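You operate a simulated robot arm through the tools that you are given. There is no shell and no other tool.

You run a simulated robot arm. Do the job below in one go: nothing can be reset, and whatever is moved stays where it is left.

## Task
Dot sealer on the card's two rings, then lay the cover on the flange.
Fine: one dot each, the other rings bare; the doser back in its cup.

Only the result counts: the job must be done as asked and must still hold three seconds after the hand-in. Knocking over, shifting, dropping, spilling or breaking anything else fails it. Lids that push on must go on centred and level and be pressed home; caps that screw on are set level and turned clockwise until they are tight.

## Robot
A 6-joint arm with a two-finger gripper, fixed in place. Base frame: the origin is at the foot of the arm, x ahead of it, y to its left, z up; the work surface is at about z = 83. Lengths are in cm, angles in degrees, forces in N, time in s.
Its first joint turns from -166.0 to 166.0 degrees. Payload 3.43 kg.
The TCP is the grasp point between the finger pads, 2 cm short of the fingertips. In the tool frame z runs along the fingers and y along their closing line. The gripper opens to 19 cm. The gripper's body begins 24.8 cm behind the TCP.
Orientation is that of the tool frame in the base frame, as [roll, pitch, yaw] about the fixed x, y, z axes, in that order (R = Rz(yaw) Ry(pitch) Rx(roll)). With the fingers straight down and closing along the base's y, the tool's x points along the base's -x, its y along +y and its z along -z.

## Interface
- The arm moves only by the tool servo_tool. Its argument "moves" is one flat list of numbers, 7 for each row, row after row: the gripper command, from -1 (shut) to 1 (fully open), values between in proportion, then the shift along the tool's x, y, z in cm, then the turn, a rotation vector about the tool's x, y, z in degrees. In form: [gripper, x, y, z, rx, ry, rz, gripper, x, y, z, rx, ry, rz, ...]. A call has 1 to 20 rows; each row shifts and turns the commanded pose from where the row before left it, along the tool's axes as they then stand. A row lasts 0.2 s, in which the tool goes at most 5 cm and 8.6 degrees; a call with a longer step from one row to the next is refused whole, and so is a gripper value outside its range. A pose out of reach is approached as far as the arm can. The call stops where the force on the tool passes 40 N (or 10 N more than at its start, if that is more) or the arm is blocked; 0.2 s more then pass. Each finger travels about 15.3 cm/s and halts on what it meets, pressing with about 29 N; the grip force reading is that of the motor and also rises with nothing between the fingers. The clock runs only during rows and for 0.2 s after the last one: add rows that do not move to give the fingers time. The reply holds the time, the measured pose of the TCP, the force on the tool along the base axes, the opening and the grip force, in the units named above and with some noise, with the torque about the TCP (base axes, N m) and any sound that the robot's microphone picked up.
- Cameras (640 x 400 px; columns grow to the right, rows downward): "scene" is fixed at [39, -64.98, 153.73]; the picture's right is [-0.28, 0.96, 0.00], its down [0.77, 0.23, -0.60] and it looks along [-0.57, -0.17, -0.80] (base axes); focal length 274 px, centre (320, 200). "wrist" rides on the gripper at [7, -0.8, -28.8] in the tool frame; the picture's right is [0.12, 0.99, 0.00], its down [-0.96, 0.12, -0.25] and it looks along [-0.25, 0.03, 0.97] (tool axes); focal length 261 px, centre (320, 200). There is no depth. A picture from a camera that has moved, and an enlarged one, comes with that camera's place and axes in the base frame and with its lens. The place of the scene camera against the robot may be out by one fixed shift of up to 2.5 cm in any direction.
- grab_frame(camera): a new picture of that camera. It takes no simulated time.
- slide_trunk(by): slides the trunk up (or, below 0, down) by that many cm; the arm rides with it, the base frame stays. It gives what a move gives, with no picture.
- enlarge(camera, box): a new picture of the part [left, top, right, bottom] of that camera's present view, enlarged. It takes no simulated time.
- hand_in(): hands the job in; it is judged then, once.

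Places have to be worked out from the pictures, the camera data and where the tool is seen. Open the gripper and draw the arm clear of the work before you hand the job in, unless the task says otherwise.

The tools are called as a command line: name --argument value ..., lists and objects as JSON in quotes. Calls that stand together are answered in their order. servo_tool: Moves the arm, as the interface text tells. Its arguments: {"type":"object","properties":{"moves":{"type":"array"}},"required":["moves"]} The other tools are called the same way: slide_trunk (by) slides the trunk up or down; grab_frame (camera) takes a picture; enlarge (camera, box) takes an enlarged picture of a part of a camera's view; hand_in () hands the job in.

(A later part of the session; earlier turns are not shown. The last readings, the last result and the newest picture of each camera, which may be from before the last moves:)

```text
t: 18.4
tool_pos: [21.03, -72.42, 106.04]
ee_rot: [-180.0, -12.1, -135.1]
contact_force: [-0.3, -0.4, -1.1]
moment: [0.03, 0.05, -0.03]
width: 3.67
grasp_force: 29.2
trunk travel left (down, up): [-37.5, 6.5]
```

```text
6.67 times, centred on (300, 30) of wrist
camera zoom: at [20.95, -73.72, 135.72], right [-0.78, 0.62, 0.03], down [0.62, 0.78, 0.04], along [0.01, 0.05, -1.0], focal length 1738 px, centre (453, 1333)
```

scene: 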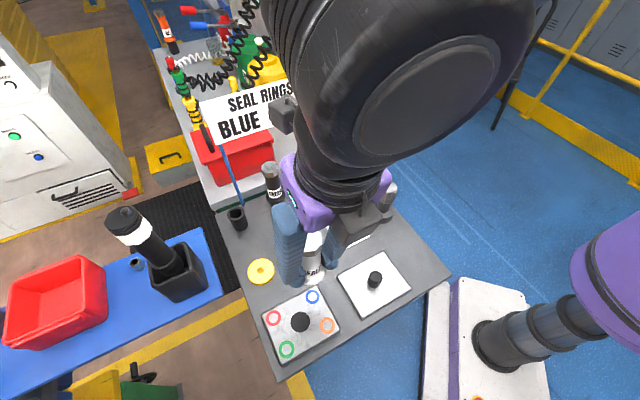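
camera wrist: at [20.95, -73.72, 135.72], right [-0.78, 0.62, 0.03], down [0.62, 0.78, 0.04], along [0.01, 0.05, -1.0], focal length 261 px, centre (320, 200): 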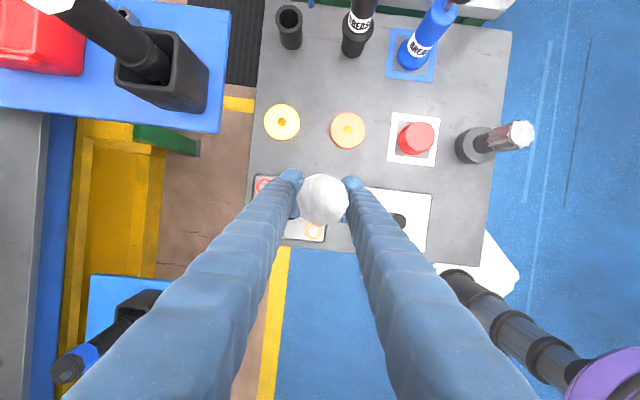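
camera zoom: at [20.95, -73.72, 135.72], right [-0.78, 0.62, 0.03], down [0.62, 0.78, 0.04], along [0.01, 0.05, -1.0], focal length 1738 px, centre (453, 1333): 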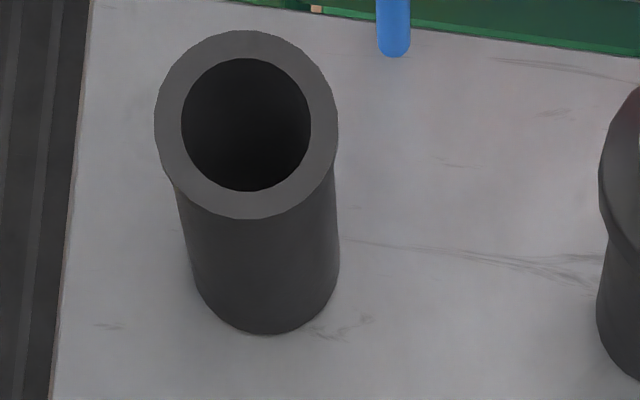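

The nozzle tip should be about 9.3 cm below the TCP, so I expect contact at TCP z≈95.4. I lower to z≈97.5 first and check.

servo_tool --moves '[-1, -0.35, 0, 1.66, 0, 0, 0, -1, -0.35, 0, 1.66, 0, 0, 0, -1, -0.35, 0, 1.66, 0, 0, 0, -1, -0.35, 0, 1.66, 0, 0, 0, -1, -0.35, 0, 1.66, 0, 0, 0, -1, 0, 0, 0, 0, 0, 0]'

enlarge --camera "scene" --box '[270, 240, 350, 340]'

enlarge --camera "wrist" --box '[240, 140, 400, 260]'

```text
t: 19.8
tool_pos: [20.91, -72.4, 97.73]
ee_rot: [-179.9, -12.0, -135.0]
contact_force: [0.1, 0.2, -1.5]
moment: [0.01, 0.0, -0.01]
width: 3.63
grasp_force: 29.2
trunk travel left (down, up): [-37.5, 6.5]
```

```text
4.00 times, centred on (310, 290) of scene
camera zoom: at [39.0, -64.98, 153.73], right [-0.28, 0.96, 0.0], down [0.77, 0.23, -0.6], along [-0.57, -0.17, -0.8], focal length 1095 px, centre (360, -160)
```

zoom: 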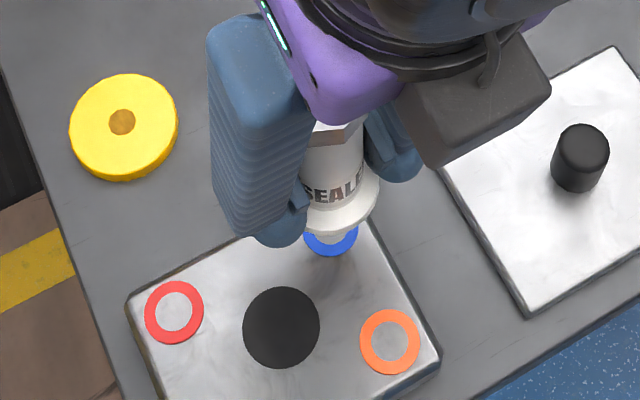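

```text
3.33 times, centred on (320, 200) of wrist
camera zoom: at [20.85, -73.75, 127.3], right [-0.78, 0.62, 0.03], down [0.62, 0.78, 0.04], along [0.01, 0.05, -1.0], focal length 869 px, centre (320, 200)
```

zoom: 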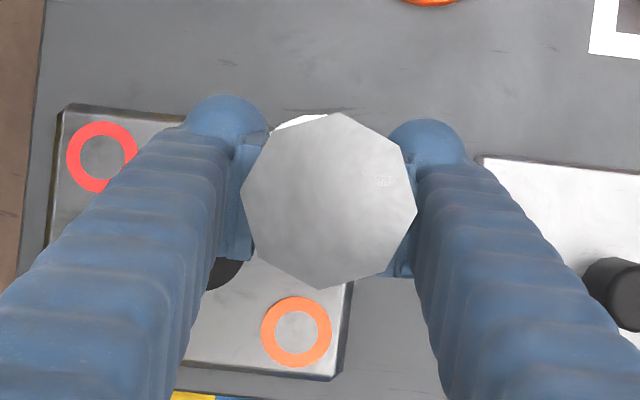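

I'm still clear of the flange (force -1.5 N is just the weight). I lower in small 0.3 cm steps towards z≈96.4.

servo_tool --moves '[-1, -0.0624, 0, 0.2934, 0, 0, 0, -1, -0.0624, 0, 0.2934, 0, 0, 0, -1, -0.0624, 0, 0.2934, 0, 0, 0, -1, -0.0624, 0, 0.2934, 0, 0, 0]'

enlarge --camera "scene" --box '[290, 260, 340, 310]'

```text
t: 20.8
tool_pos: [20.99, -72.5, 96.41]
ee_rot: [-179.9, -12.1, -135.0]
contact_force: [-0.3, 0.0, -2.1]
moment: [0.01, 0.0, 0.02]
width: 3.66
grasp_force: 29.1
trunk travel left (down, up): [-37.5, 6.5]
```

```text
8.00 times, centred on (315, 285) of scene
camera zoom: at [39.0, -64.98, 153.73], right [-0.28, 0.96, 0.0], down [0.77, 0.23, -0.6], along [-0.57, -0.17, -0.8], focal length 2189 px, centre (360, -480)
```

zoom: 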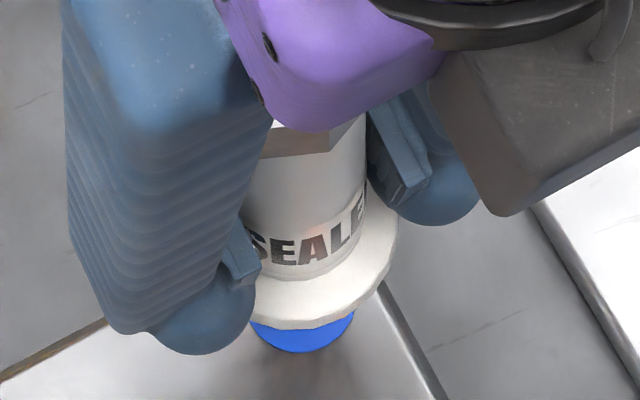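

No contact yet. I continue down in 0.2 cm steps, watching the force.

servo_tool --moves '[-1, -0.0416, 0, 0.1956, 0, 0, 0, -1, -0.0416, 0, 0.1956, 0, 0, 0, -1, 0, 0, 0, 0, 0, 0]'

```text
t: 21.6
tool_pos: [20.99, -72.4, 95.92]
ee_rot: [-180.0, -12.0, -135.0]
contact_force: [0.1, -0.5, -2.3]
moment: [0.0, -0.03, -0.01]
width: 3.65
grasp_force: 29.0
trunk travel left (down, up): [-37.5, 6.5]
```

Still free at z≈95.95. I go on down in the same small steps.

servo_tool --moves '[-1, -0.0416, 0, 0.1956, 0, 0, 0, -1, -0.0416, 0, 0.1956, 0, 0, 0, -1, 0, 0, 0, 0, 0, 0]'

```text
t: 22.4
tool_pos: [20.92, -72.33, 95.57]
ee_rot: [-180.0, -12.0, -135.0]
contact_force: [-1.2, 0.3, -2.0]
moment: [-0.03, 0.02, 0.01]
width: 3.68
grasp_force: 28.6
trunk travel left (down, up): [-37.5, 6.5]
```

No contact at z≈95.55. I continue.

servo_tool --moves '[-1, -0.0416, 0, 0.1956, 0, 0, 0, -1, -0.0416, 0, 0.1956, 0, 0, 0, -1, 0, 0, 0, 0, 0, 0]'

enlarge --camera "scene" --box '[290, 260, 340, 310]'

```text
t: 23.2
tool_pos: [21.04, -72.46, 95.26]
ee_rot: [180.0, -12.1, -135.0]
contact_force: [0.1, -0.2, -1.6]
moment: [0.01, 0.01, 0.02]
width: 3.67
grasp_force: 28.6
trunk travel left (down, up): [-37.5, 6.5]
```

```text
8.00 times, centred on (315, 285) of scene
camera zoom: at [39.0, -64.98, 153.73], right [-0.28, 0.96, 0.0], down [0.77, 0.23, -0.6], along [-0.57, -0.17, -0.8], focal length 2189 px, centre (360, -480)
```

zoom: 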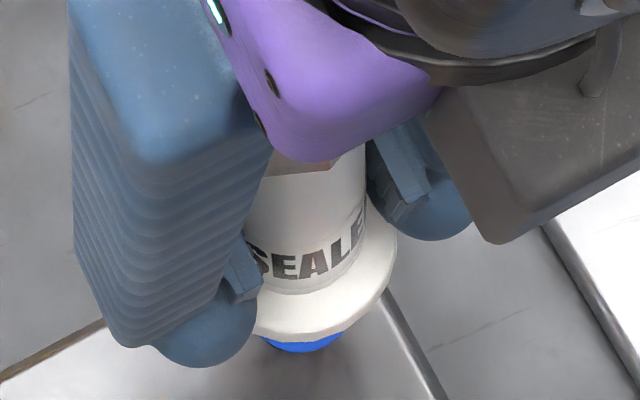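

Still no contact; the ring's front edge is nearly covered by the collar in this view. I continue in 0.2 cm steps.

servo_tool --moves '[-1, -0.0416, 0, 0.1956, 0, 0, 0, -1, -0.0416, 0, 0.1956, 0, 0, 0, -1, 0, 0, 0, 0, 0, 0]'

```text
t: 24.0
tool_pos: [21.12, -72.36, 94.88]
ee_rot: [-179.9, -12.0, -135.0]
contact_force: [0.2, 1.0, -0.1]
moment: [0.03, 0.03, 0.0]
width: 3.69
grasp_force: 29.5
trunk travel left (down, up): [-37.5, 6.5]
```

The vertical force rose slightly (-2 to -0.1 N), perhaps first contact. I take one 0.15 cm step.

servo_tool --moves '[-1, -0.0312, 0, 0.1467, 0, 0, 0, -1, 0, 0, 0, 0, 0, 0]'

```text
t: 24.6
tool_pos: [20.93, -72.34, 94.72]
ee_rot: [180.0, -11.9, -135.0]
contact_force: [1.1, -0.9, 1.3]
moment: [-0.07, -0.01, 0.03]
width: 3.65
grasp_force: 28.6
trunk travel left (down, up): [-37.5, 6.5]
```

The force is climbing gently (about 1.4 N per 0.15 cm), so the tip is touching with a soft contact. I press a little further.

servo_tool --moves '[-1, -0.0312, 0, 0.1467, 0, 0, 0, -1, 0, 0, 0, 0, 0, 0]'

```text
t: 25.2
tool_pos: [21.0, -72.44, 94.52]
ee_rot: [180.0, -12.0, -135.0]
contact_force: [-0.2, 0.5, 0.8]
moment: [0.08, -0.05, -0.02]
width: 3.65
grasp_force: 29.0
trunk travel left (down, up): [-37.5, 6.5]
```

The tip is resting on the ring with roughly 3 N. I lift straight up 10 cm to see whether a dot was left.

servo_tool --moves '[-1, 0.104, 0, -0.489, 0, 0, 0, -1, 0.208, 0, -0.978, 0, 0, 0, -1, 0.4158, 0, -1.956, 0, 0, 0, -1, 0.4158, 0, -1.956, 0, 0, 0, -1, 0.4158, 0, -1.956, 0, 0, 0, -1, 0.4158, 0, -1.956, 0, 0, 0, -1, 0.3119, 0, -1.467, 0, 0, 0, -1, 0, 0, 0, 0, 0, 0]'

enlarge --camera "scene" --box '[265, 270, 345, 360]'

enlarge --camera "scene" --box '[290, 275, 340, 310]'

enlarge --camera "wrist" --box '[240, 140, 400, 260]'

```text
t: 27.0
tool_pos: [20.93, -72.46, 105.45]
ee_rot: [-180.0, -12.1, -135.0]
contact_force: [-0.4, -0.6, -1.9]
moment: [0.03, 0.0, 0.03]
width: 3.66
grasp_force: 29.1
trunk travel left (down, up): [-37.5, 6.5]
```

```text
4.44 times, centred on (305, 315) of scene
camera zoom: at [39.0, -64.98, 153.73], right [-0.28, 0.96, 0.0], down [0.77, 0.23, -0.6], along [-0.57, -0.17, -0.8], focal length 1216 px, centre (387, -311)
```

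zoom: 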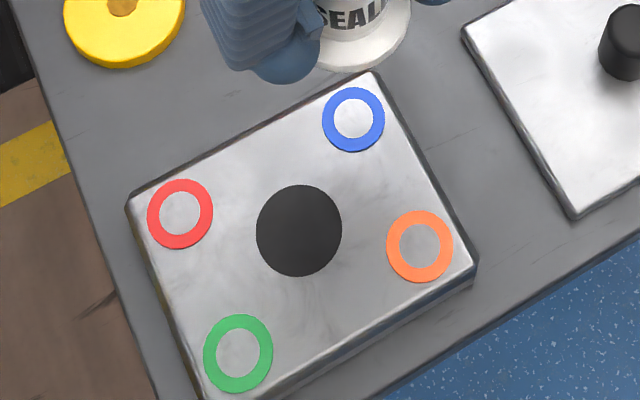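

```text
11.43 times, centred on (315, 292) of scene
camera zoom: at [39.0, -64.98, 153.73], right [-0.28, 0.96, 0.0], down [0.77, 0.23, -0.6], along [-0.57, -0.17, -0.8], focal length 3128 px, centre (377, -857)
```

zoom: 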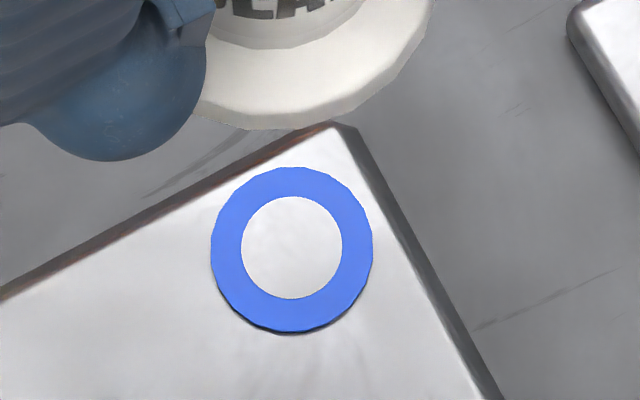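

```text
3.33 times, centred on (320, 200) of wrist
camera zoom: at [20.92, -73.73, 135.14], right [-0.78, 0.62, 0.03], down [0.62, 0.78, 0.04], along [0.01, 0.05, -1.0], focal length 869 px, centre (320, 200)
```

zoom: 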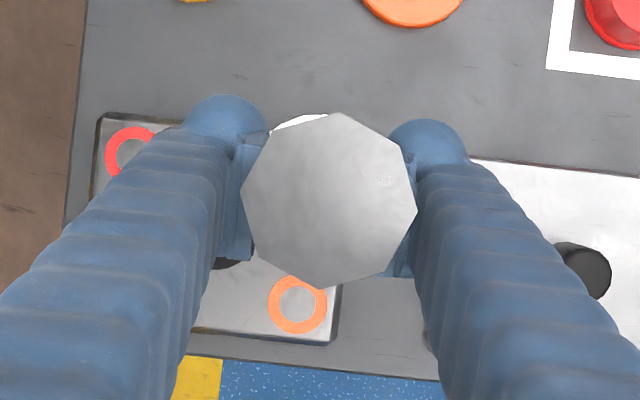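

No dot yet, and the cap hasn't shifted in the grip, so the nozzle is springy and needs a firmer press. I go back down to just above contact.

servo_tool --moves '[-1, -0.36, 0, 1.694, 0, 0, 0, -1, -0.36, 0, 1.694, 0, 0, 0, -1, -0.36, 0, 1.694, 0, 0, 0, -1, -0.36, 0, 1.694, 0, 0, 0, -1, -0.36, 0, 1.694, 0, 0, 0, -1, -0.312, 0, 1.467, 0, 0, 0, -1, 0, 0, 0, 0, 0, 0]'

```text
t: 28.6
tool_pos: [20.97, -72.43, 95.48]
ee_rot: [-180.0, -12.0, -135.0]
contact_force: [-0.1, 0.6, -1.9]
moment: [0.03, 0.0, -0.03]
width: 3.66
grasp_force: 29.0
trunk travel left (down, up): [-37.5, 6.5]
```

I'm back just above contact at z≈95.4. Now I press down with 0.25 cm steps and watch the force and any sound.

servo_tool --moves '[-1, -0.052, 0, 0.2445, 0, 0, 0, -1, -0.052, 0, 0.2445, 0, 0, 0, -1, -0.052, 0, 0.2445, 0, 0, 0, -1, -0.052, 0, 0.2445, 0, 0, 0]'

```text
t: 29.6
tool_pos: [20.98, -72.47, 94.44]
ee_rot: [-180.0, -12.0, -135.0]
contact_force: [0.6, 0.0, 1.3]
moment: [0.04, 0.01, -0.02]
width: 3.65
grasp_force: 29.3
trunk travel left (down, up): [-37.5, 6.5]
```

Force is +1.3 N at z≈94.4, the same soft spring as before. I press 0.2 cm more.

servo_tool --moves '[-1, -0.0416, 0, 0.1956, 0, 0, 0]'

```text
t: 30.0
tool_pos: [20.89, -72.42, 94.12]
ee_rot: [-180.0, -12.0, -135.0]
contact_force: [0.5, -1.1, 3.8]
moment: [-0.03, -0.07, 0.01]
width: 3.67
grasp_force: 28.7
trunk travel left (down, up): [-37.5, 6.5]
```

The force rises to 3.8 N. I press another 0.15 cm.

servo_tool --moves '[-1, -0.0312, 0, 0.1467, 0, 0, 0]'

```text
t: 30.4
tool_pos: [21.03, -72.34, 93.97]
ee_rot: [-180.0, -12.0, -135.0]
contact_force: [0.2, 0.8, 2.0]
moment: [-0.03, -0.02, 0.0]
width: 3.65
grasp_force: 29.0
trunk travel left (down, up): [-37.5, 6.5]
```

The force stays low (about 4–5 N net). I check whether the doser is slipping in the grip or its nozzle is retracting.

enlarge --camera "wrist" --box '[240, 140, 400, 260]'

enlarge --camera "scene" --box '[290, 260, 340, 310]'

```text
3.33 times, centred on (320, 200) of wrist
camera zoom: at [20.93, -73.7, 123.74], right [-0.78, 0.62, 0.03], down [0.62, 0.78, 0.04], along [0.01, 0.05, -1.0], focal length 869 px, centre (320, 200)
```

zoom: 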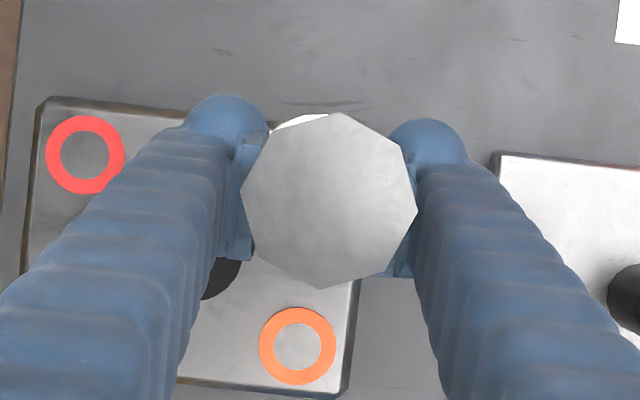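

```text
8.00 times, centred on (315, 285) of scene
camera zoom: at [39.0, -64.98, 153.73], right [-0.28, 0.96, 0.0], down [0.77, 0.23, -0.6], along [-0.57, -0.17, -0.8], focal length 2189 px, centre (360, -480)
```

zoom: 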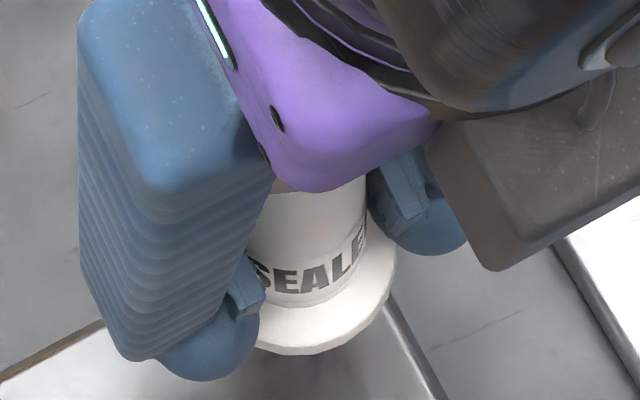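

There is no slip, so the sprung nozzle is retracting. I keep pressing in small steps, looking for the end of the stroke or a click.

servo_tool --moves '[-1, -0.0312, 0, 0.1467, 0, 0, 0, -1, 0, 0, 0, 0, 0, 0]'

```text
t: 31.0
tool_pos: [20.94, -72.32, 93.96]
ee_rot: [-180.0, -12.0, -135.0]
contact_force: [1.0, -0.9, 4.3]
moment: [-0.03, -0.03, -0.01]
width: 3.68
grasp_force: 29.1
trunk travel left (down, up): [-37.5, 6.5]
```

Force is 4.3 N and rising slowly. One more 0.15 cm.

servo_tool --moves '[-1, -0.0312, 0, 0.1467, 0, 0, 0, -1, 0, 0, 0, 0, 0, 0]'

```text
t: 31.6
tool_pos: [20.93, -72.42, 93.89]
ee_rot: [-179.9, -12.0, -135.0]
contact_force: [-1.4, 1.4, 10.0]
moment: [0.14, 0.09, 0.02]
width: 3.67
grasp_force: 29.1
trunk travel left (down, up): [-37.5, 6.5]
```

Force jumped to 10 N, so the nozzle has bottomed. I lift straight up to check for the dot.

servo_tool --moves '[-1, 0.104, 0, -0.489, 0, 0, 0, -1, 0.208, 0, -0.978, 0, 0, 0, -1, 0.4158, 0, -1.956, 0, 0, 0, -1, 0.4158, 0, -1.956, 0, 0, 0, -1, 0.4158, 0, -1.956, 0, 0, 0, -1, 0.4158, 0, -1.956, 0, 0, 0, -1, 0.4158, 0, -1.956, 0, 0, 0, -1, 0, 0, 0, 0, 0, 0]'

enlarge --camera "scene" --box '[265, 270, 345, 360]'

enlarge --camera "scene" --box '[290, 275, 340, 310]'

```text
t: 33.4
tool_pos: [21.02, -72.38, 105.1]
ee_rot: [-180.0, -12.0, -135.0]
contact_force: [0.9, 0.1, -0.9]
moment: [-0.01, -0.02, 0.0]
width: 3.65
grasp_force: 28.9
trunk travel left (down, up): [-37.5, 6.5]
```

```text
4.44 times, centred on (305, 315) of scene
camera zoom: at [39.0, -64.98, 153.73], right [-0.28, 0.96, 0.0], down [0.77, 0.23, -0.6], along [-0.57, -0.17, -0.8], focal length 1216 px, centre (387, -311)
```

zoom: 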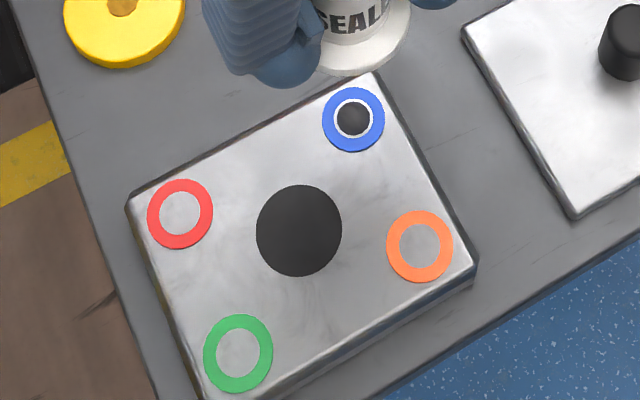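

```text
11.43 times, centred on (315, 292) of scene
camera zoom: at [39.0, -64.98, 153.73], right [-0.28, 0.96, 0.0], down [0.77, 0.23, -0.6], along [-0.57, -0.17, -0.8], focal length 3128 px, centre (377, -857)
```

zoom: 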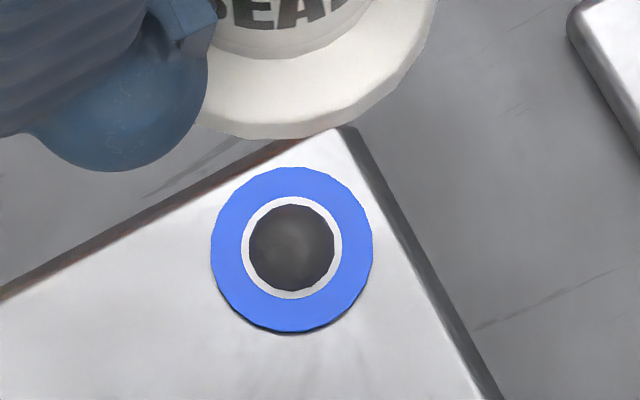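

There is one clean dot centred in the blue ring. I move across to the orange ring (offset [+5.11, +5.14] from blue) at the same height.

servo_tool --moves '[-1, -2.363, 0.007, -0.502, 0, 0, 0, -1, -2.363, 0.007, -0.502, 0, 0, 0, -1, -2.363, 0.007, -0.502, 0, 0, 0, -1, 0, 0, 0, 0, 0, 0, -1, 0, 0, 0, 0, 0, 0]'

enlarge --camera "scene" --box '[265, 260, 365, 360]'

enlarge --camera "wrist" --box '[240, 100, 400, 260]'

```text
t: 34.6
tool_pos: [25.97, -67.36, 105.27]
ee_rot: [-180.0, -12.0, -135.0]
contact_force: [0.4, -0.9, -2.3]
moment: [0.05, 0.0, -0.01]
width: 3.66
grasp_force: 29.3
trunk travel left (down, up): [-37.5, 6.5]
```

```text
4.00 times, centred on (315, 310) of scene
camera zoom: at [39.0, -64.98, 153.73], right [-0.28, 0.96, 0.0], down [0.77, 0.23, -0.6], along [-0.57, -0.17, -0.8], focal length 1095 px, centre (340, -240)
```

zoom: 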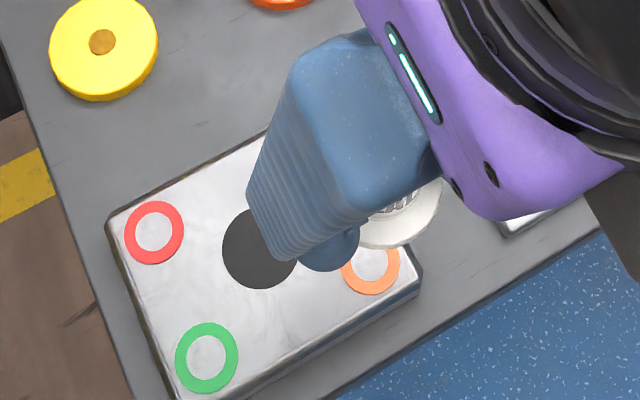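

```text
2.50 times, centred on (320, 180) of wrist
camera zoom: at [25.94, -68.61, 134.92], right [-0.78, 0.62, 0.03], down [0.62, 0.78, 0.04], along [0.01, 0.05, -1.0], focal length 652 px, centre (320, 250)
```

zoom: 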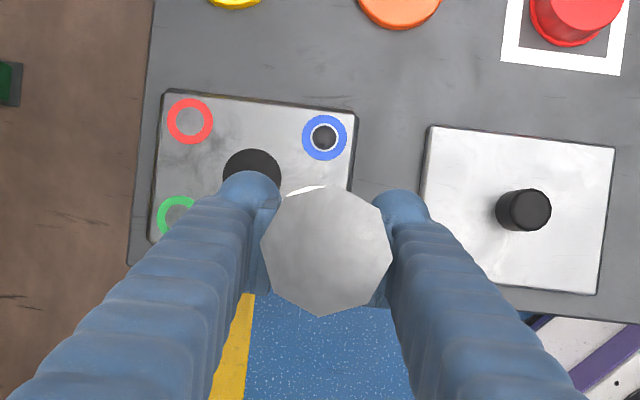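

The position reads [25.97, -67.36], which matches the orange ring. I lower to just above contact, then start pressing.

servo_tool --moves '[-1, -0.343, 0, 1.614, 0, 0, 0, -1, -0.343, 0, 1.614, 0, 0, 0, -1, -0.343, 0, 1.614, 0, 0, 0, -1, -0.343, 0, 1.614, 0, 0, 0, -1, -0.343, 0, 1.614, 0, 0, 0, -1, -0.343, 0, 1.614, 0, 0, 0, -1, 0, 0, 0, 0, 0, 0]'

enlarge --camera "wrist" --box '[240, 100, 400, 260]'

enlarge --camera "scene" --box '[265, 270, 365, 370]'

```text
t: 36.2
tool_pos: [26.05, -67.17, 95.24]
ee_rot: [179.9, -12.0, -135.0]
contact_force: [0.0, -0.5, -1.3]
moment: [0.05, -0.03, -0.04]
width: 3.65
grasp_force: 28.7
trunk travel left (down, up): [-37.5, 6.5]
```

```text
2.50 times, centred on (320, 180) of wrist
camera zoom: at [25.95, -68.51, 125.04], right [-0.78, 0.62, 0.03], down [0.62, 0.78, 0.04], along [0.01, 0.05, -1.0], focal length 652 px, centre (320, 250)
```

zoom: 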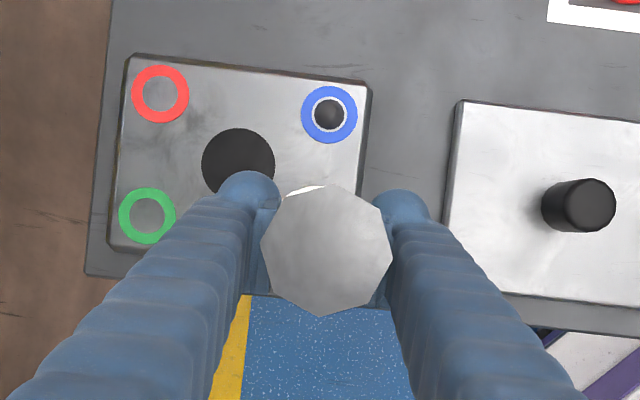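

```text
4.00 times, centred on (315, 320) of scene
camera zoom: at [39.0, -64.98, 153.73], right [-0.28, 0.96, 0.0], down [0.77, 0.23, -0.6], along [-0.57, -0.17, -0.8], focal length 1095 px, centre (340, -280)
```

zoom: 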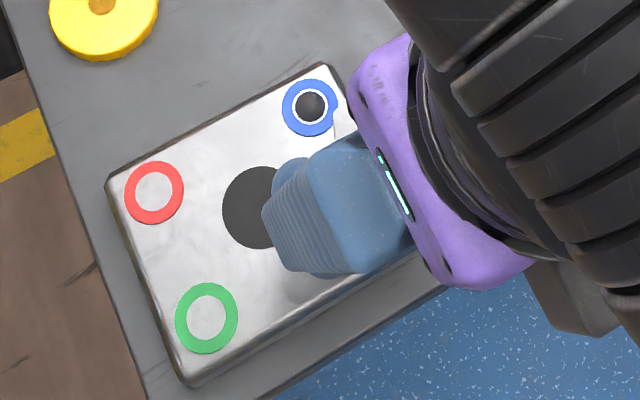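

No contact yet at z≈95.2. I press down 1.25 cm in 0.25 cm steps, just short of where the first dot came out.

servo_tool --moves '[-1, -0.052, 0, 0.2445, 0, 0, 0, -1, -0.052, 0, 0.2445, 0, 0, 0, -1, -0.052, 0, 0.2445, 0, 0, 0, -1, -0.052, 0, 0.2445, 0, 0, 0, -1, -0.052, 0, 0.2445, 0, 0, 0]'

```text
t: 37.4
tool_pos: [26.08, -67.2, 94.15]
ee_rot: [-179.9, -12.0, -135.0]
contact_force: [-1.3, -0.7, 1.8]
moment: [-0.09, 0.09, 0.0]
width: 3.68
grasp_force: 29.0
trunk travel left (down, up): [-37.5, 6.5]
```

Force is 1.8 N with the spring compressing as before. I add 0.2 cm more.

servo_tool --moves '[-1, -0.0416, 0, 0.1956, 0, 0, 0, -1, 0, 0, 0, 0, 0, 0]'

```text
t: 38.0
tool_pos: [26.05, -67.31, 94.02]
ee_rot: [180.0, -12.1, -134.9]
contact_force: [-0.4, 1.6, 2.6]
moment: [0.09, 0.08, -0.02]
width: 3.68
grasp_force: 29.1
trunk travel left (down, up): [-37.5, 6.5]
```

Force is 2.6 N, not yet bottomed. I press another 0.15 cm.

servo_tool --moves '[-1, -0.0312, 0, 0.1467, 0, 0, 0, -1, 0, 0, 0, 0, 0, 0]'

```text
t: 38.6
tool_pos: [26.1, -67.25, 93.91]
ee_rot: [-180.0, -12.0, -135.1]
contact_force: [0.1, 1.4, 5.2]
moment: [0.07, 0.02, 0.01]
width: 3.66
grasp_force: 29.2
trunk travel left (down, up): [-37.5, 6.5]
```

Force is 5.2 N and climbing. I press another 0.15 cm to reach the bottom of the stroke.

servo_tool --moves '[-1, -0.0312, 0, 0.1467, 0, 0, 0, -1, 0, 0, 0, 0, 0, 0]'

```text
t: 39.2
tool_pos: [26.05, -67.35, 93.84]
ee_rot: [-179.9, -12.0, -135.0]
contact_force: [-0.2, 1.7, 12.4]
moment: [0.03, 0.01, 0.0]
width: 3.69
grasp_force: 28.9
trunk travel left (down, up): [-37.5, 6.5]
```

Force is 12.4 N, bottomed as with the first dot. I lift straight up, then move back along (-0.7, -0.7) so the orange ring comes into view.

servo_tool --moves '[-1, 0.104, 0, -0.489, 0, 0, 0, -1, 0.208, 0, -0.978, 0, 0, 0, -1, 0.4158, 0, -1.956, 0, 0, 0, -1, 0.4158, 0, -1.956, 0, 0, 0, -1, 0.4158, 0, -1.956, 0, 0, 0, -1, 0.4158, 0, -1.956, 0, 0, 0, -1, 0.4158, 0, -1.956, 0, 0, 0, -1, 2.936, 0, 0.6237, 0, 0, 0, -1, 2.936, 0, 0.6237, 0, 0, 0, -1, 2.936, 0, 0.6237, 0, 0, 0, -1, 2.936, 0, 0.6237, 0, 0, 0, -1, 0, 0, 0, 0, 0, 0]'

enlarge --camera "scene" --box '[265, 270, 345, 360]'

enlarge --camera "wrist" --box '[240, 160, 400, 280]'

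```text
t: 41.8
tool_pos: [17.66, -76.01, 105.23]
ee_rot: [-180.0, -12.1, -134.9]
contact_force: [0.3, 0.2, -1.6]
moment: [-0.01, 0.04, 0.01]
width: 3.65
grasp_force: 28.8
trunk travel left (down, up): [-37.5, 6.5]
```

```text
4.44 times, centred on (305, 315) of scene
camera zoom: at [39.0, -64.98, 153.73], right [-0.28, 0.96, 0.0], down [0.77, 0.23, -0.6], along [-0.57, -0.17, -0.8], focal length 1216 px, centre (387, -311)
```

zoom: 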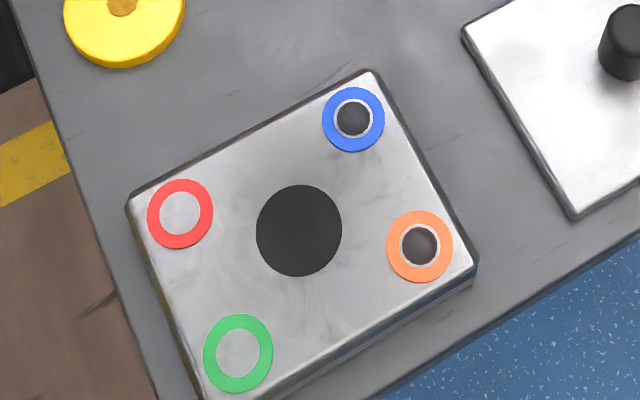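

```text
3.33 times, centred on (320, 220) of wrist
camera zoom: at [17.68, -77.28, 134.99], right [-0.78, 0.62, 0.03], down [0.62, 0.78, 0.04], along [0.01, 0.05, -1.0], focal length 869 px, centre (320, 133)
```

zoom: 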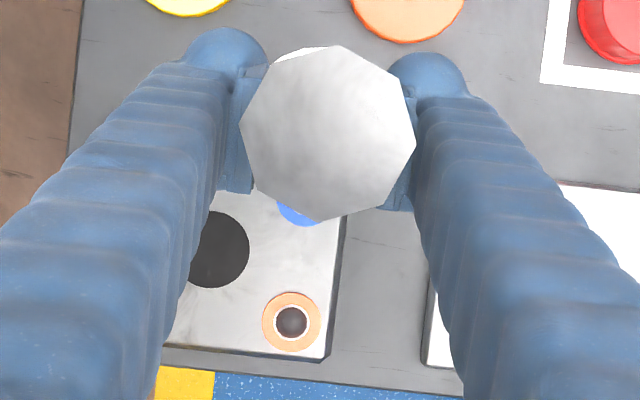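

Both dots are in place, one each, with red and green bare. Now I return the doser. Summing the commanded moves, the cup pose is 24.8 cm back, 8.4 cm sideways and 11.95 cm down. I go above the cup first.

servo_tool --moves '[-1, 3.468, -1.2, 0.737, 0, 0, 0, -1, 3.468, -1.2, 0.737, 0, 0, 0, -1, 3.468, -1.2, 0.737, 0, 0, 0, -1, 3.468, -1.2, 0.737, 0, 0, 0, -1, 3.468, -1.2, 0.737, 0, 0, 0, -1, 3.468, -1.2, 0.737, 0, 0, 0, -1, 3.469, -1.201, 0.738, 0, 0, 0, -1, 0, 0, 0, 0, 0, 0, -1, 0, 0, 0, 0, 0, 0]'

enlarge --camera "scene" --box '[200, 150, 270, 240]'

enlarge --camera "wrist" --box '[240, 110, 400, 230]'

enlarge --camera "scene" --box '[265, 270, 345, 360]'

```text
t: 43.8
tool_pos: [5.73, -99.57, 105.42]
ee_rot: [-179.9, -12.0, -135.0]
contact_force: [1.1, 0.4, -1.0]
moment: [-0.06, -0.06, -0.01]
width: 3.65
grasp_force: 28.9
trunk travel left (down, up): [-37.5, 6.5]
```

```text
4.44 times, centred on (235, 195) of scene
camera zoom: at [39.0, -64.98, 153.73], right [-0.28, 0.96, 0.0], down [0.77, 0.23, -0.6], along [-0.57, -0.17, -0.8], focal length 1216 px, centre (698, 222)
```

zoom: 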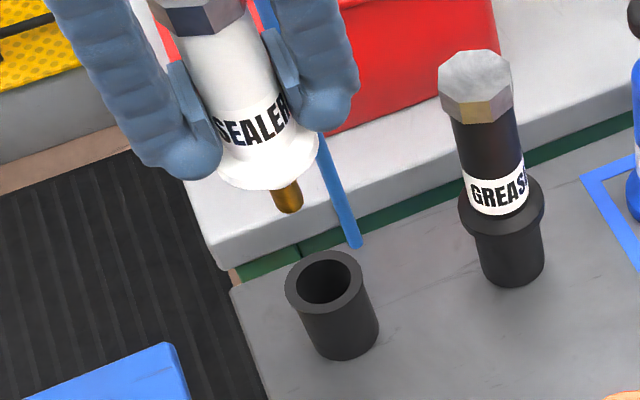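

```text
3.33 times, centred on (320, 170) of wrist
camera zoom: at [5.74, -100.79, 135.07], right [-0.78, 0.62, 0.02], down [0.62, 0.78, 0.04], along [0.01, 0.05, -1.0], focal length 869 px, centre (320, 300)
```

zoom: 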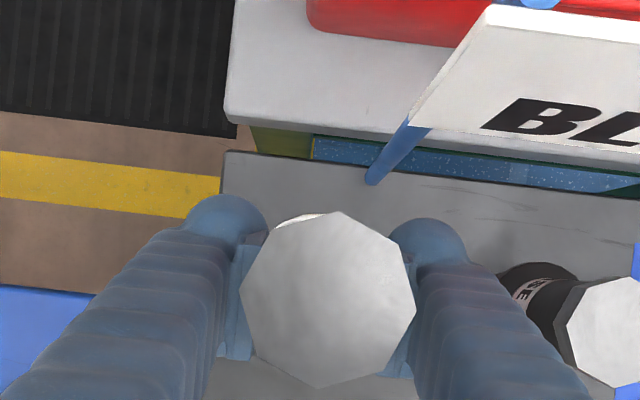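

```text
4.44 times, centred on (305, 315) of scene
camera zoom: at [39.0, -64.98, 153.73], right [-0.28, 0.96, 0.0], down [0.77, 0.23, -0.6], along [-0.57, -0.17, -0.8], focal length 1216 px, centre (387, -311)
```

zoom: 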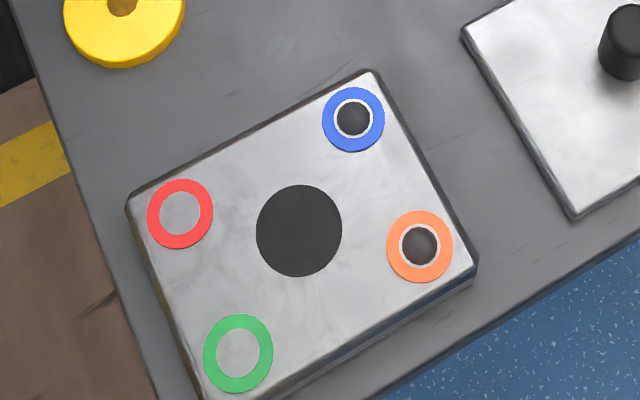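

Comparing camera readings with the grasp pose, I am about 0.34 cm too far out (the scene view agrees). I correct that and re-check.

servo_tool --moves '[-1, -0.332, -0.042, -0.071, 0, 0, 0, -1, 0, 0, 0, 0, 0, 0, -1, 0, 0, 0, 0, 0, 0]'

enlarge --camera "scene" --box '[200, 150, 270, 240]'

enlarge --camera "wrist" --box '[240, 110, 400, 230]'

```text
t: 44.6
tool_pos: [6.03, -99.37, 105.49]
ee_rot: [-179.9, -12.1, -134.9]
contact_force: [0.6, 0.9, -1.9]
moment: [0.01, -0.02, 0.03]
width: 3.65
grasp_force: 29.4
trunk travel left (down, up): [-37.5, 6.5]
```

```text
4.44 times, centred on (235, 195) of scene
camera zoom: at [39.0, -64.98, 153.73], right [-0.28, 0.96, 0.0], down [0.77, 0.23, -0.6], along [-0.57, -0.17, -0.8], focal length 1216 px, centre (698, 222)
```

zoom: 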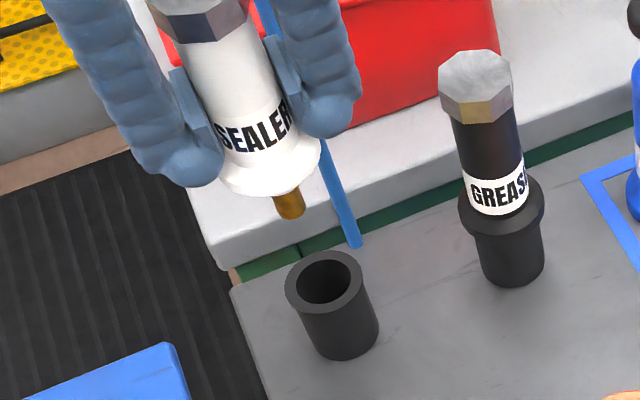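

```text
3.33 times, centred on (320, 170) of wrist
camera zoom: at [6.06, -100.54, 134.99], right [-0.78, 0.62, 0.03], down [0.62, 0.78, 0.04], along [0.01, 0.05, -1.0], focal length 869 px, centre (320, 300)
```

zoom: 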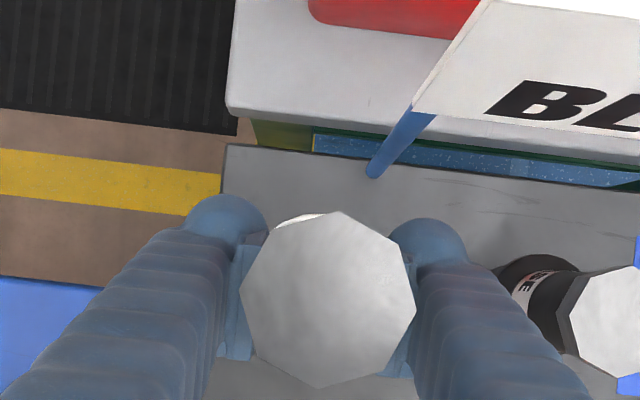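

The tool is aligned with the grasp position. I lower about 7 cm first, so the tip is near the rim level, and check.

servo_tool --moves '[-1, -0.3638, 0, 1.7117, 0, 0, 0, -1, -0.3638, 0, 1.7117, 0, 0, 0, -1, -0.3638, 0, 1.7117, 0, 0, 0, -1, -0.3638, 0, 1.7117, 0, 0, 0, -1, 0, 0, 0, 0, 0, 0, -1, 0, 0, 0, 0, 0, 0]'

enlarge --camera "scene" --box '[200, 160, 270, 240]'

enlarge --camera "wrist" --box '[240, 110, 400, 230]'

```text
t: 46.0
tool_pos: [6.25, -99.25, 98.21]
ee_rot: [-180.0, -12.0, -135.0]
contact_force: [0.3, -0.5, -0.7]
moment: [-0.05, -0.04, -0.01]
width: 3.67
grasp_force: 29.0
trunk travel left (down, up): [-37.5, 6.5]
```

```text
5.00 times, centred on (235, 200) of scene
camera zoom: at [39.0, -64.98, 153.73], right [-0.28, 0.96, 0.0], down [0.77, 0.23, -0.6], along [-0.57, -0.17, -0.8], focal length 1368 px, centre (745, 200)
```

zoom: 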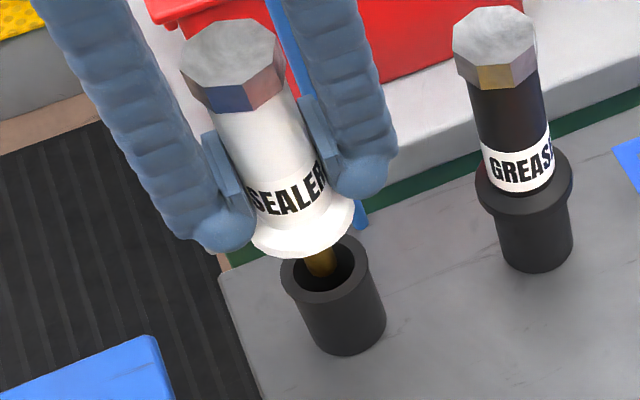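

```text
3.33 times, centred on (320, 170) of wrist
camera zoom: at [6.2, -100.46, 127.95], right [-0.78, 0.62, 0.02], down [0.62, 0.78, 0.04], along [0.01, 0.05, -1.0], focal length 869 px, centre (320, 300)
```

zoom: 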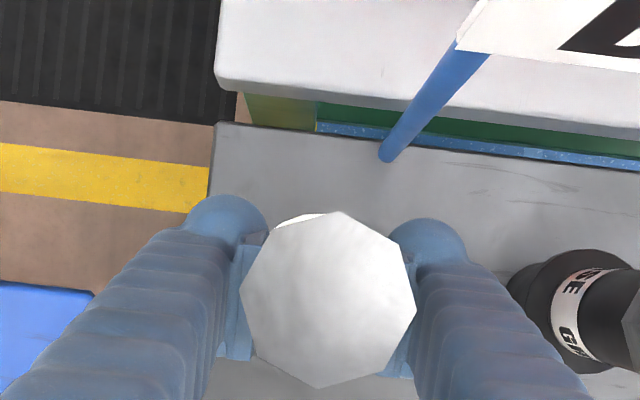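

The nozzle is entering the cup. I correct a small drift ([-0.19, -0.12]) and lower another 4.4 cm gently.

servo_tool --moves '[-1, 0.214, 0.05, 0.046, 0, 0, 0, -1, -0.2287, 0, 1.0759, 0, 0, 0, -1, -0.2287, 0, 1.0759, 0, 0, 0, -1, -0.2287, 0, 1.0759, 0, 0, 0, -1, -0.2287, 0, 1.0759, 0, 0, 0, -1, 0, 0, 0, 0, 0, 0]'

enlarge --camera "scene" --box '[200, 160, 270, 240]'

enlarge --camera "wrist" --box '[240, 110, 400, 230]'

```text
t: 47.4
tool_pos: [5.9, -99.26, 93.84]
ee_rot: [179.9, -12.1, -135.0]
contact_force: [0.7, -0.5, -1.8]
moment: [0.01, 0.01, 0.02]
width: 3.64
grasp_force: 29.3
trunk travel left (down, up): [-37.5, 6.5]
```

```text
5.00 times, centred on (235, 200) of scene
camera zoom: at [39.0, -64.98, 153.73], right [-0.28, 0.96, 0.0], down [0.77, 0.23, -0.6], along [-0.57, -0.17, -0.8], focal length 1368 px, centre (745, 200)
```

zoom: 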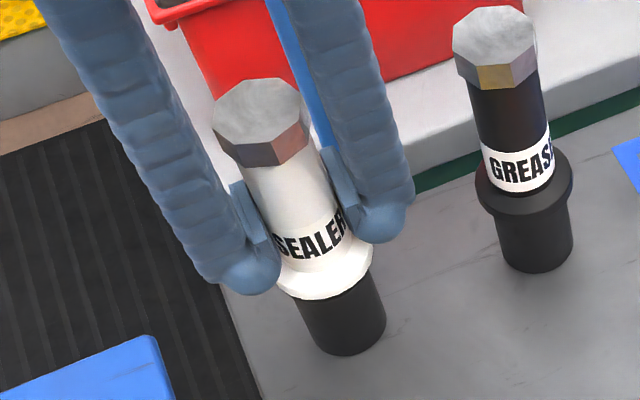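

```text
3.33 times, centred on (320, 170) of wrist
camera zoom: at [5.86, -100.61, 123.52], right [-0.78, 0.62, 0.03], down [0.62, 0.78, 0.04], along [0.01, 0.05, -1.0], focal length 869 px, centre (320, 300)
```

zoom: 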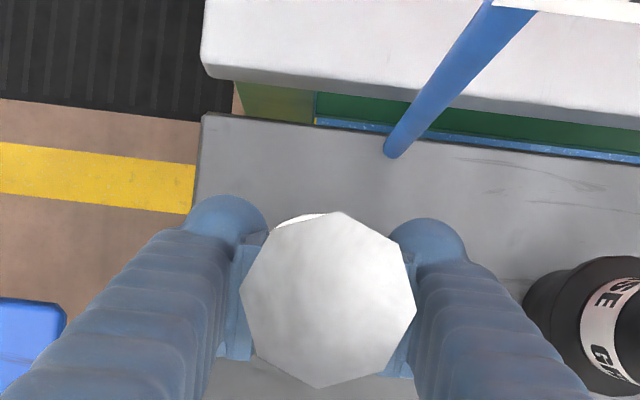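

Comparing the post foot in the wrist view with the grasp picture, the sideways error is only about 0.06 cm. I lower the remaining 0.6 cm in small steps, watching for the collar to seat.

servo_tool --moves '[-1, -0.0312, -0.06, 0.1467, 0, 0, 0, -1, -0.0312, 0, 0.1467, 0, 0, 0, -1, -0.0312, 0, 0.1467, 0, 0, 0, -1, 0, 0, 0, 0, 0, 0]'

```text
t: 48.4
tool_pos: [5.96, -99.23, 93.44]
ee_rot: [179.9, -12.0, -134.9]
contact_force: [0.2, -0.2, -1.0]
moment: [-0.02, 0.03, -0.03]
width: 3.63
grasp_force: 29.8
trunk travel left (down, up): [-37.5, 6.5]
```

No seating yet at z≈93.4. I continue in 0.1 cm steps.

servo_tool --moves '[-1, -0.0208, 0, 0.0978, 0, 0, 0, -1, -0.0208, 0, 0.0978, 0, 0, 0, -1, 0, 0, 0, 0, 0, 0]'

enlarge --camera "scene" --box '[215, 190, 265, 240]'

```text
t: 49.2
tool_pos: [6.0, -99.17, 93.23]
ee_rot: [-180.0, -12.0, -135.0]
contact_force: [2.4, 1.5, 3.5]
moment: [0.04, -0.21, -0.02]
width: 3.66
grasp_force: 28.9
trunk travel left (down, up): [-37.5, 6.5]
```

```text
8.00 times, centred on (240, 215) of scene
camera zoom: at [39.0, -64.98, 153.73], right [-0.28, 0.96, 0.0], down [0.77, 0.23, -0.6], along [-0.57, -0.17, -0.8], focal length 2189 px, centre (960, 80)
```

zoom: 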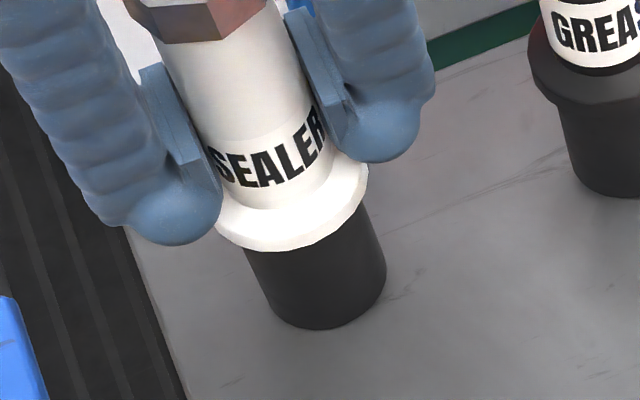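

The collar has seated on the cup rim (force +3.5 N at z≈93.2, the original height). I open the fingers gradually.

servo_tool --moves '[-0.58, 0, 0, 0, 0, 0, 0, -0.52, 0, 0, 0, 0, 0, 0, -0.4, 0, 0, 0, 0, 0, 0, -0.2, 0, 0, 0, 0, 0, 0, -0.05, 0, 0, 0, 0, 0, 0, -0.05, 0, 0, 0, 0, 0, 0]'

enlarge --camera "scene" --box '[200, 160, 270, 240]'

enlarge --camera "wrist" --box '[240, 110, 400, 230]'

```text
t: 50.6
tool_pos: [5.86, -99.29, 93.15]
ee_rot: [-179.9, -12.0, -135.1]
contact_force: [-0.5, 0.1, -1.0]
moment: [0.0, 0.02, 0.04]
width: 9.02
grasp_force: 0.1
trunk travel left (down, up): [-37.5, 6.5]
```

```text
5.00 times, centred on (235, 200) of scene
camera zoom: at [39.0, -64.98, 153.73], right [-0.28, 0.96, 0.0], down [0.77, 0.23, -0.6], along [-0.57, -0.17, -0.8], focal length 1368 px, centre (745, 200)
```

zoom: 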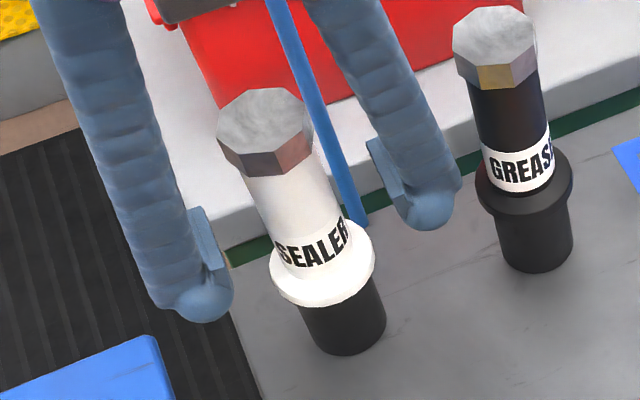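

```text
3.33 times, centred on (320, 170) of wrist
camera zoom: at [5.9, -100.6, 122.82], right [-0.78, 0.62, 0.03], down [0.62, 0.78, 0.04], along [0.01, 0.05, -1.0], focal length 869 px, centre (320, 300)
```

zoom: 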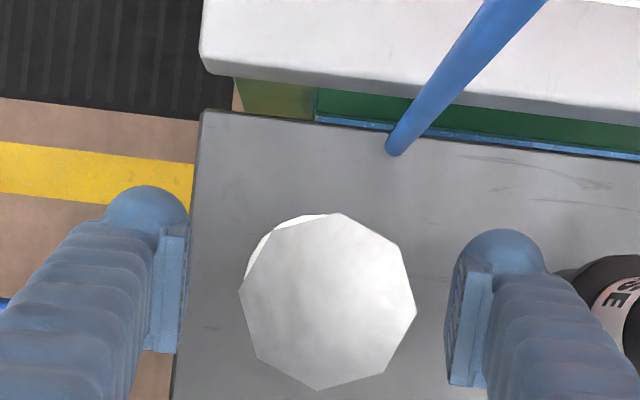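

The doser stands in its cup exactly as before. I lift the open fingers straight up clear of it, then back away from the sign.

servo_tool --moves '[-0.05, 0.26, 0, -1.222, 0, 0, 0, -0.05, 0.499, 0, -2.347, 0, 0, 0, -0.05, 0.499, 0, -2.347, 0, 0, 0, -0.05, 0.499, 0, -2.347, 0, 0, 0, -0.05, 0.499, 0, -2.347, 0, 0, 0, -0.05, 0.499, 0, -2.347, 0, 0, 0, -0.05, 0.499, 0, -2.347, 0, 0, 0, -0.05, 0.499, 0, -2.347, 0, 0, 0, -0.05, 0.499, 0, -2.347, 0, 0, 0, -0.05, 0.499, 0, -2.347, 0, 0, 0, -0.05, 0, 0, 0, 0, 0, 0]'

grab_frame --camera "scene"

enlarge --camera "scene" --box '[200, 160, 270, 240]'

```text
t: 53.0
tool_pos: [6.32, -99.38, 115.96]
ee_rot: [-180.0, -12.0, -135.0]
contact_force: [0.5, 0.2, -0.2]
moment: [0.0, 0.03, -0.01]
width: 9.02
grasp_force: 0.1
trunk travel left (down, up): [-37.5, 6.5]
```

```text
taken
```

scene: 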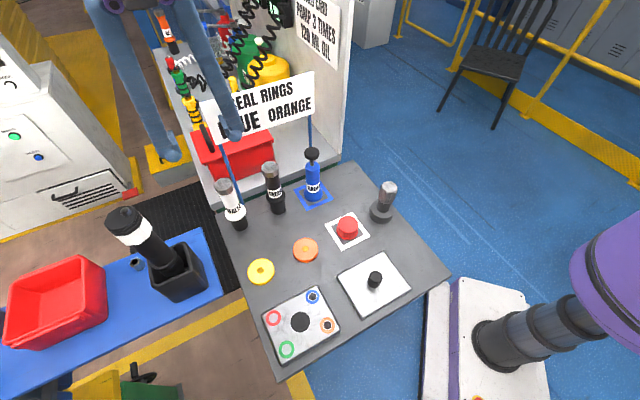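

```text
5.00 times, centred on (235, 200) of scene
camera zoom: at [39.0, -64.98, 153.73], right [-0.28, 0.96, 0.0], down [0.77, 0.23, -0.6], along [-0.57, -0.17, -0.8], focal length 1368 px, centre (745, 200)
```

zoom: 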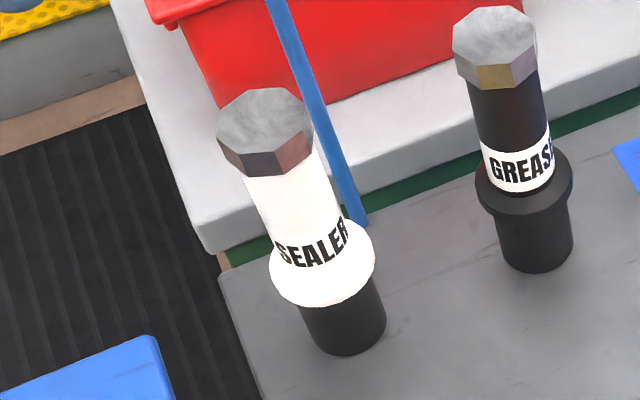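

The doser stays upright in its cup. Next is the cover: I move to a vantage point beside its knob and level the tool back to vertical.

servo_tool --moves '[-0.05, -2.909, 2.676, -0.618, 0, 0, 0, -0.05, -2.909, 2.676, -0.618, 0, 0, 0, -0.05, -2.909, 2.676, -0.618, 0, 0, 0, -0.05, -2.909, 2.676, -0.618, 0, 0, 0, -0.05, -2.909, 2.676, -0.618, 0, 0, 0, -0.05, -2.909, 2.676, -0.618, 0, 0, 0, -0.05, -2.909, 2.676, -0.618, 0, 0, 0, -0.05, -2.909, 2.676, -0.618, 0, 0, 0, -0.05, -2.909, 2.676, -0.618, 0, 0, 0, -0.05, 0, 0, 0, 0, -4, 0, -0.05, 0, 0, 0, 0, -4, 0, -0.05, 0, 0, 0, 0, -4, 0, -0.05, 0, 0, 0, 0, 0, 0]'

grab_frame --camera "wrist"

enlarge --camera "wrist" --box '[240, 130, 400, 270]'

```text
t: 55.8
tool_pos: [8.1, -63.51, 115.97]
ee_rot: [-179.9, 0.1, -134.9]
contact_force: [0.0, -0.5, -0.5]
moment: [0.09, -0.01, 0.01]
width: 9.01
grasp_force: 0.1
trunk travel left (down, up): [-37.5, 6.5]
```

```text
taken
camera wrist: at [3.69, -69.1, 144.88], right [-0.79, 0.62, 0.0], down [0.6, 0.76, 0.25], along [0.15, 0.2, -0.97], focal length 261 px, centre (320, 200)
```

wrist: 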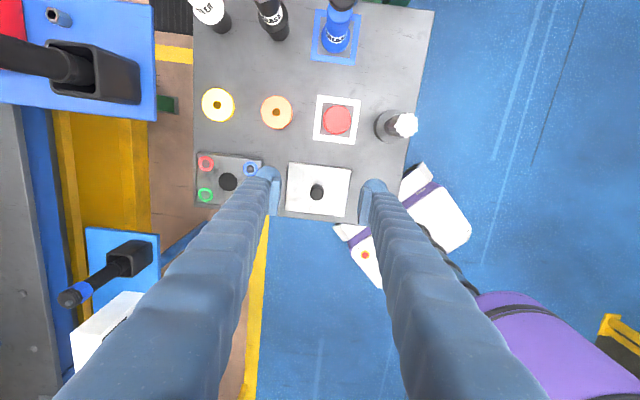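

```text
2.86 times, centred on (320, 200) of wrist
camera zoom: at [3.69, -69.1, 144.88], right [-0.79, 0.62, 0.0], down [0.6, 0.76, 0.25], along [0.15, 0.2, -0.97], focal length 745 px, centre (320, 200)
```

zoom: 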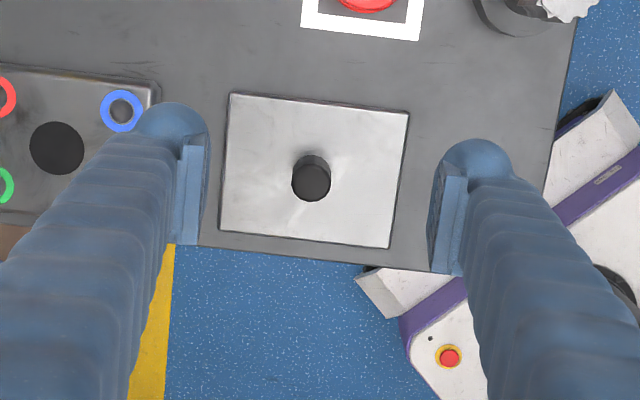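

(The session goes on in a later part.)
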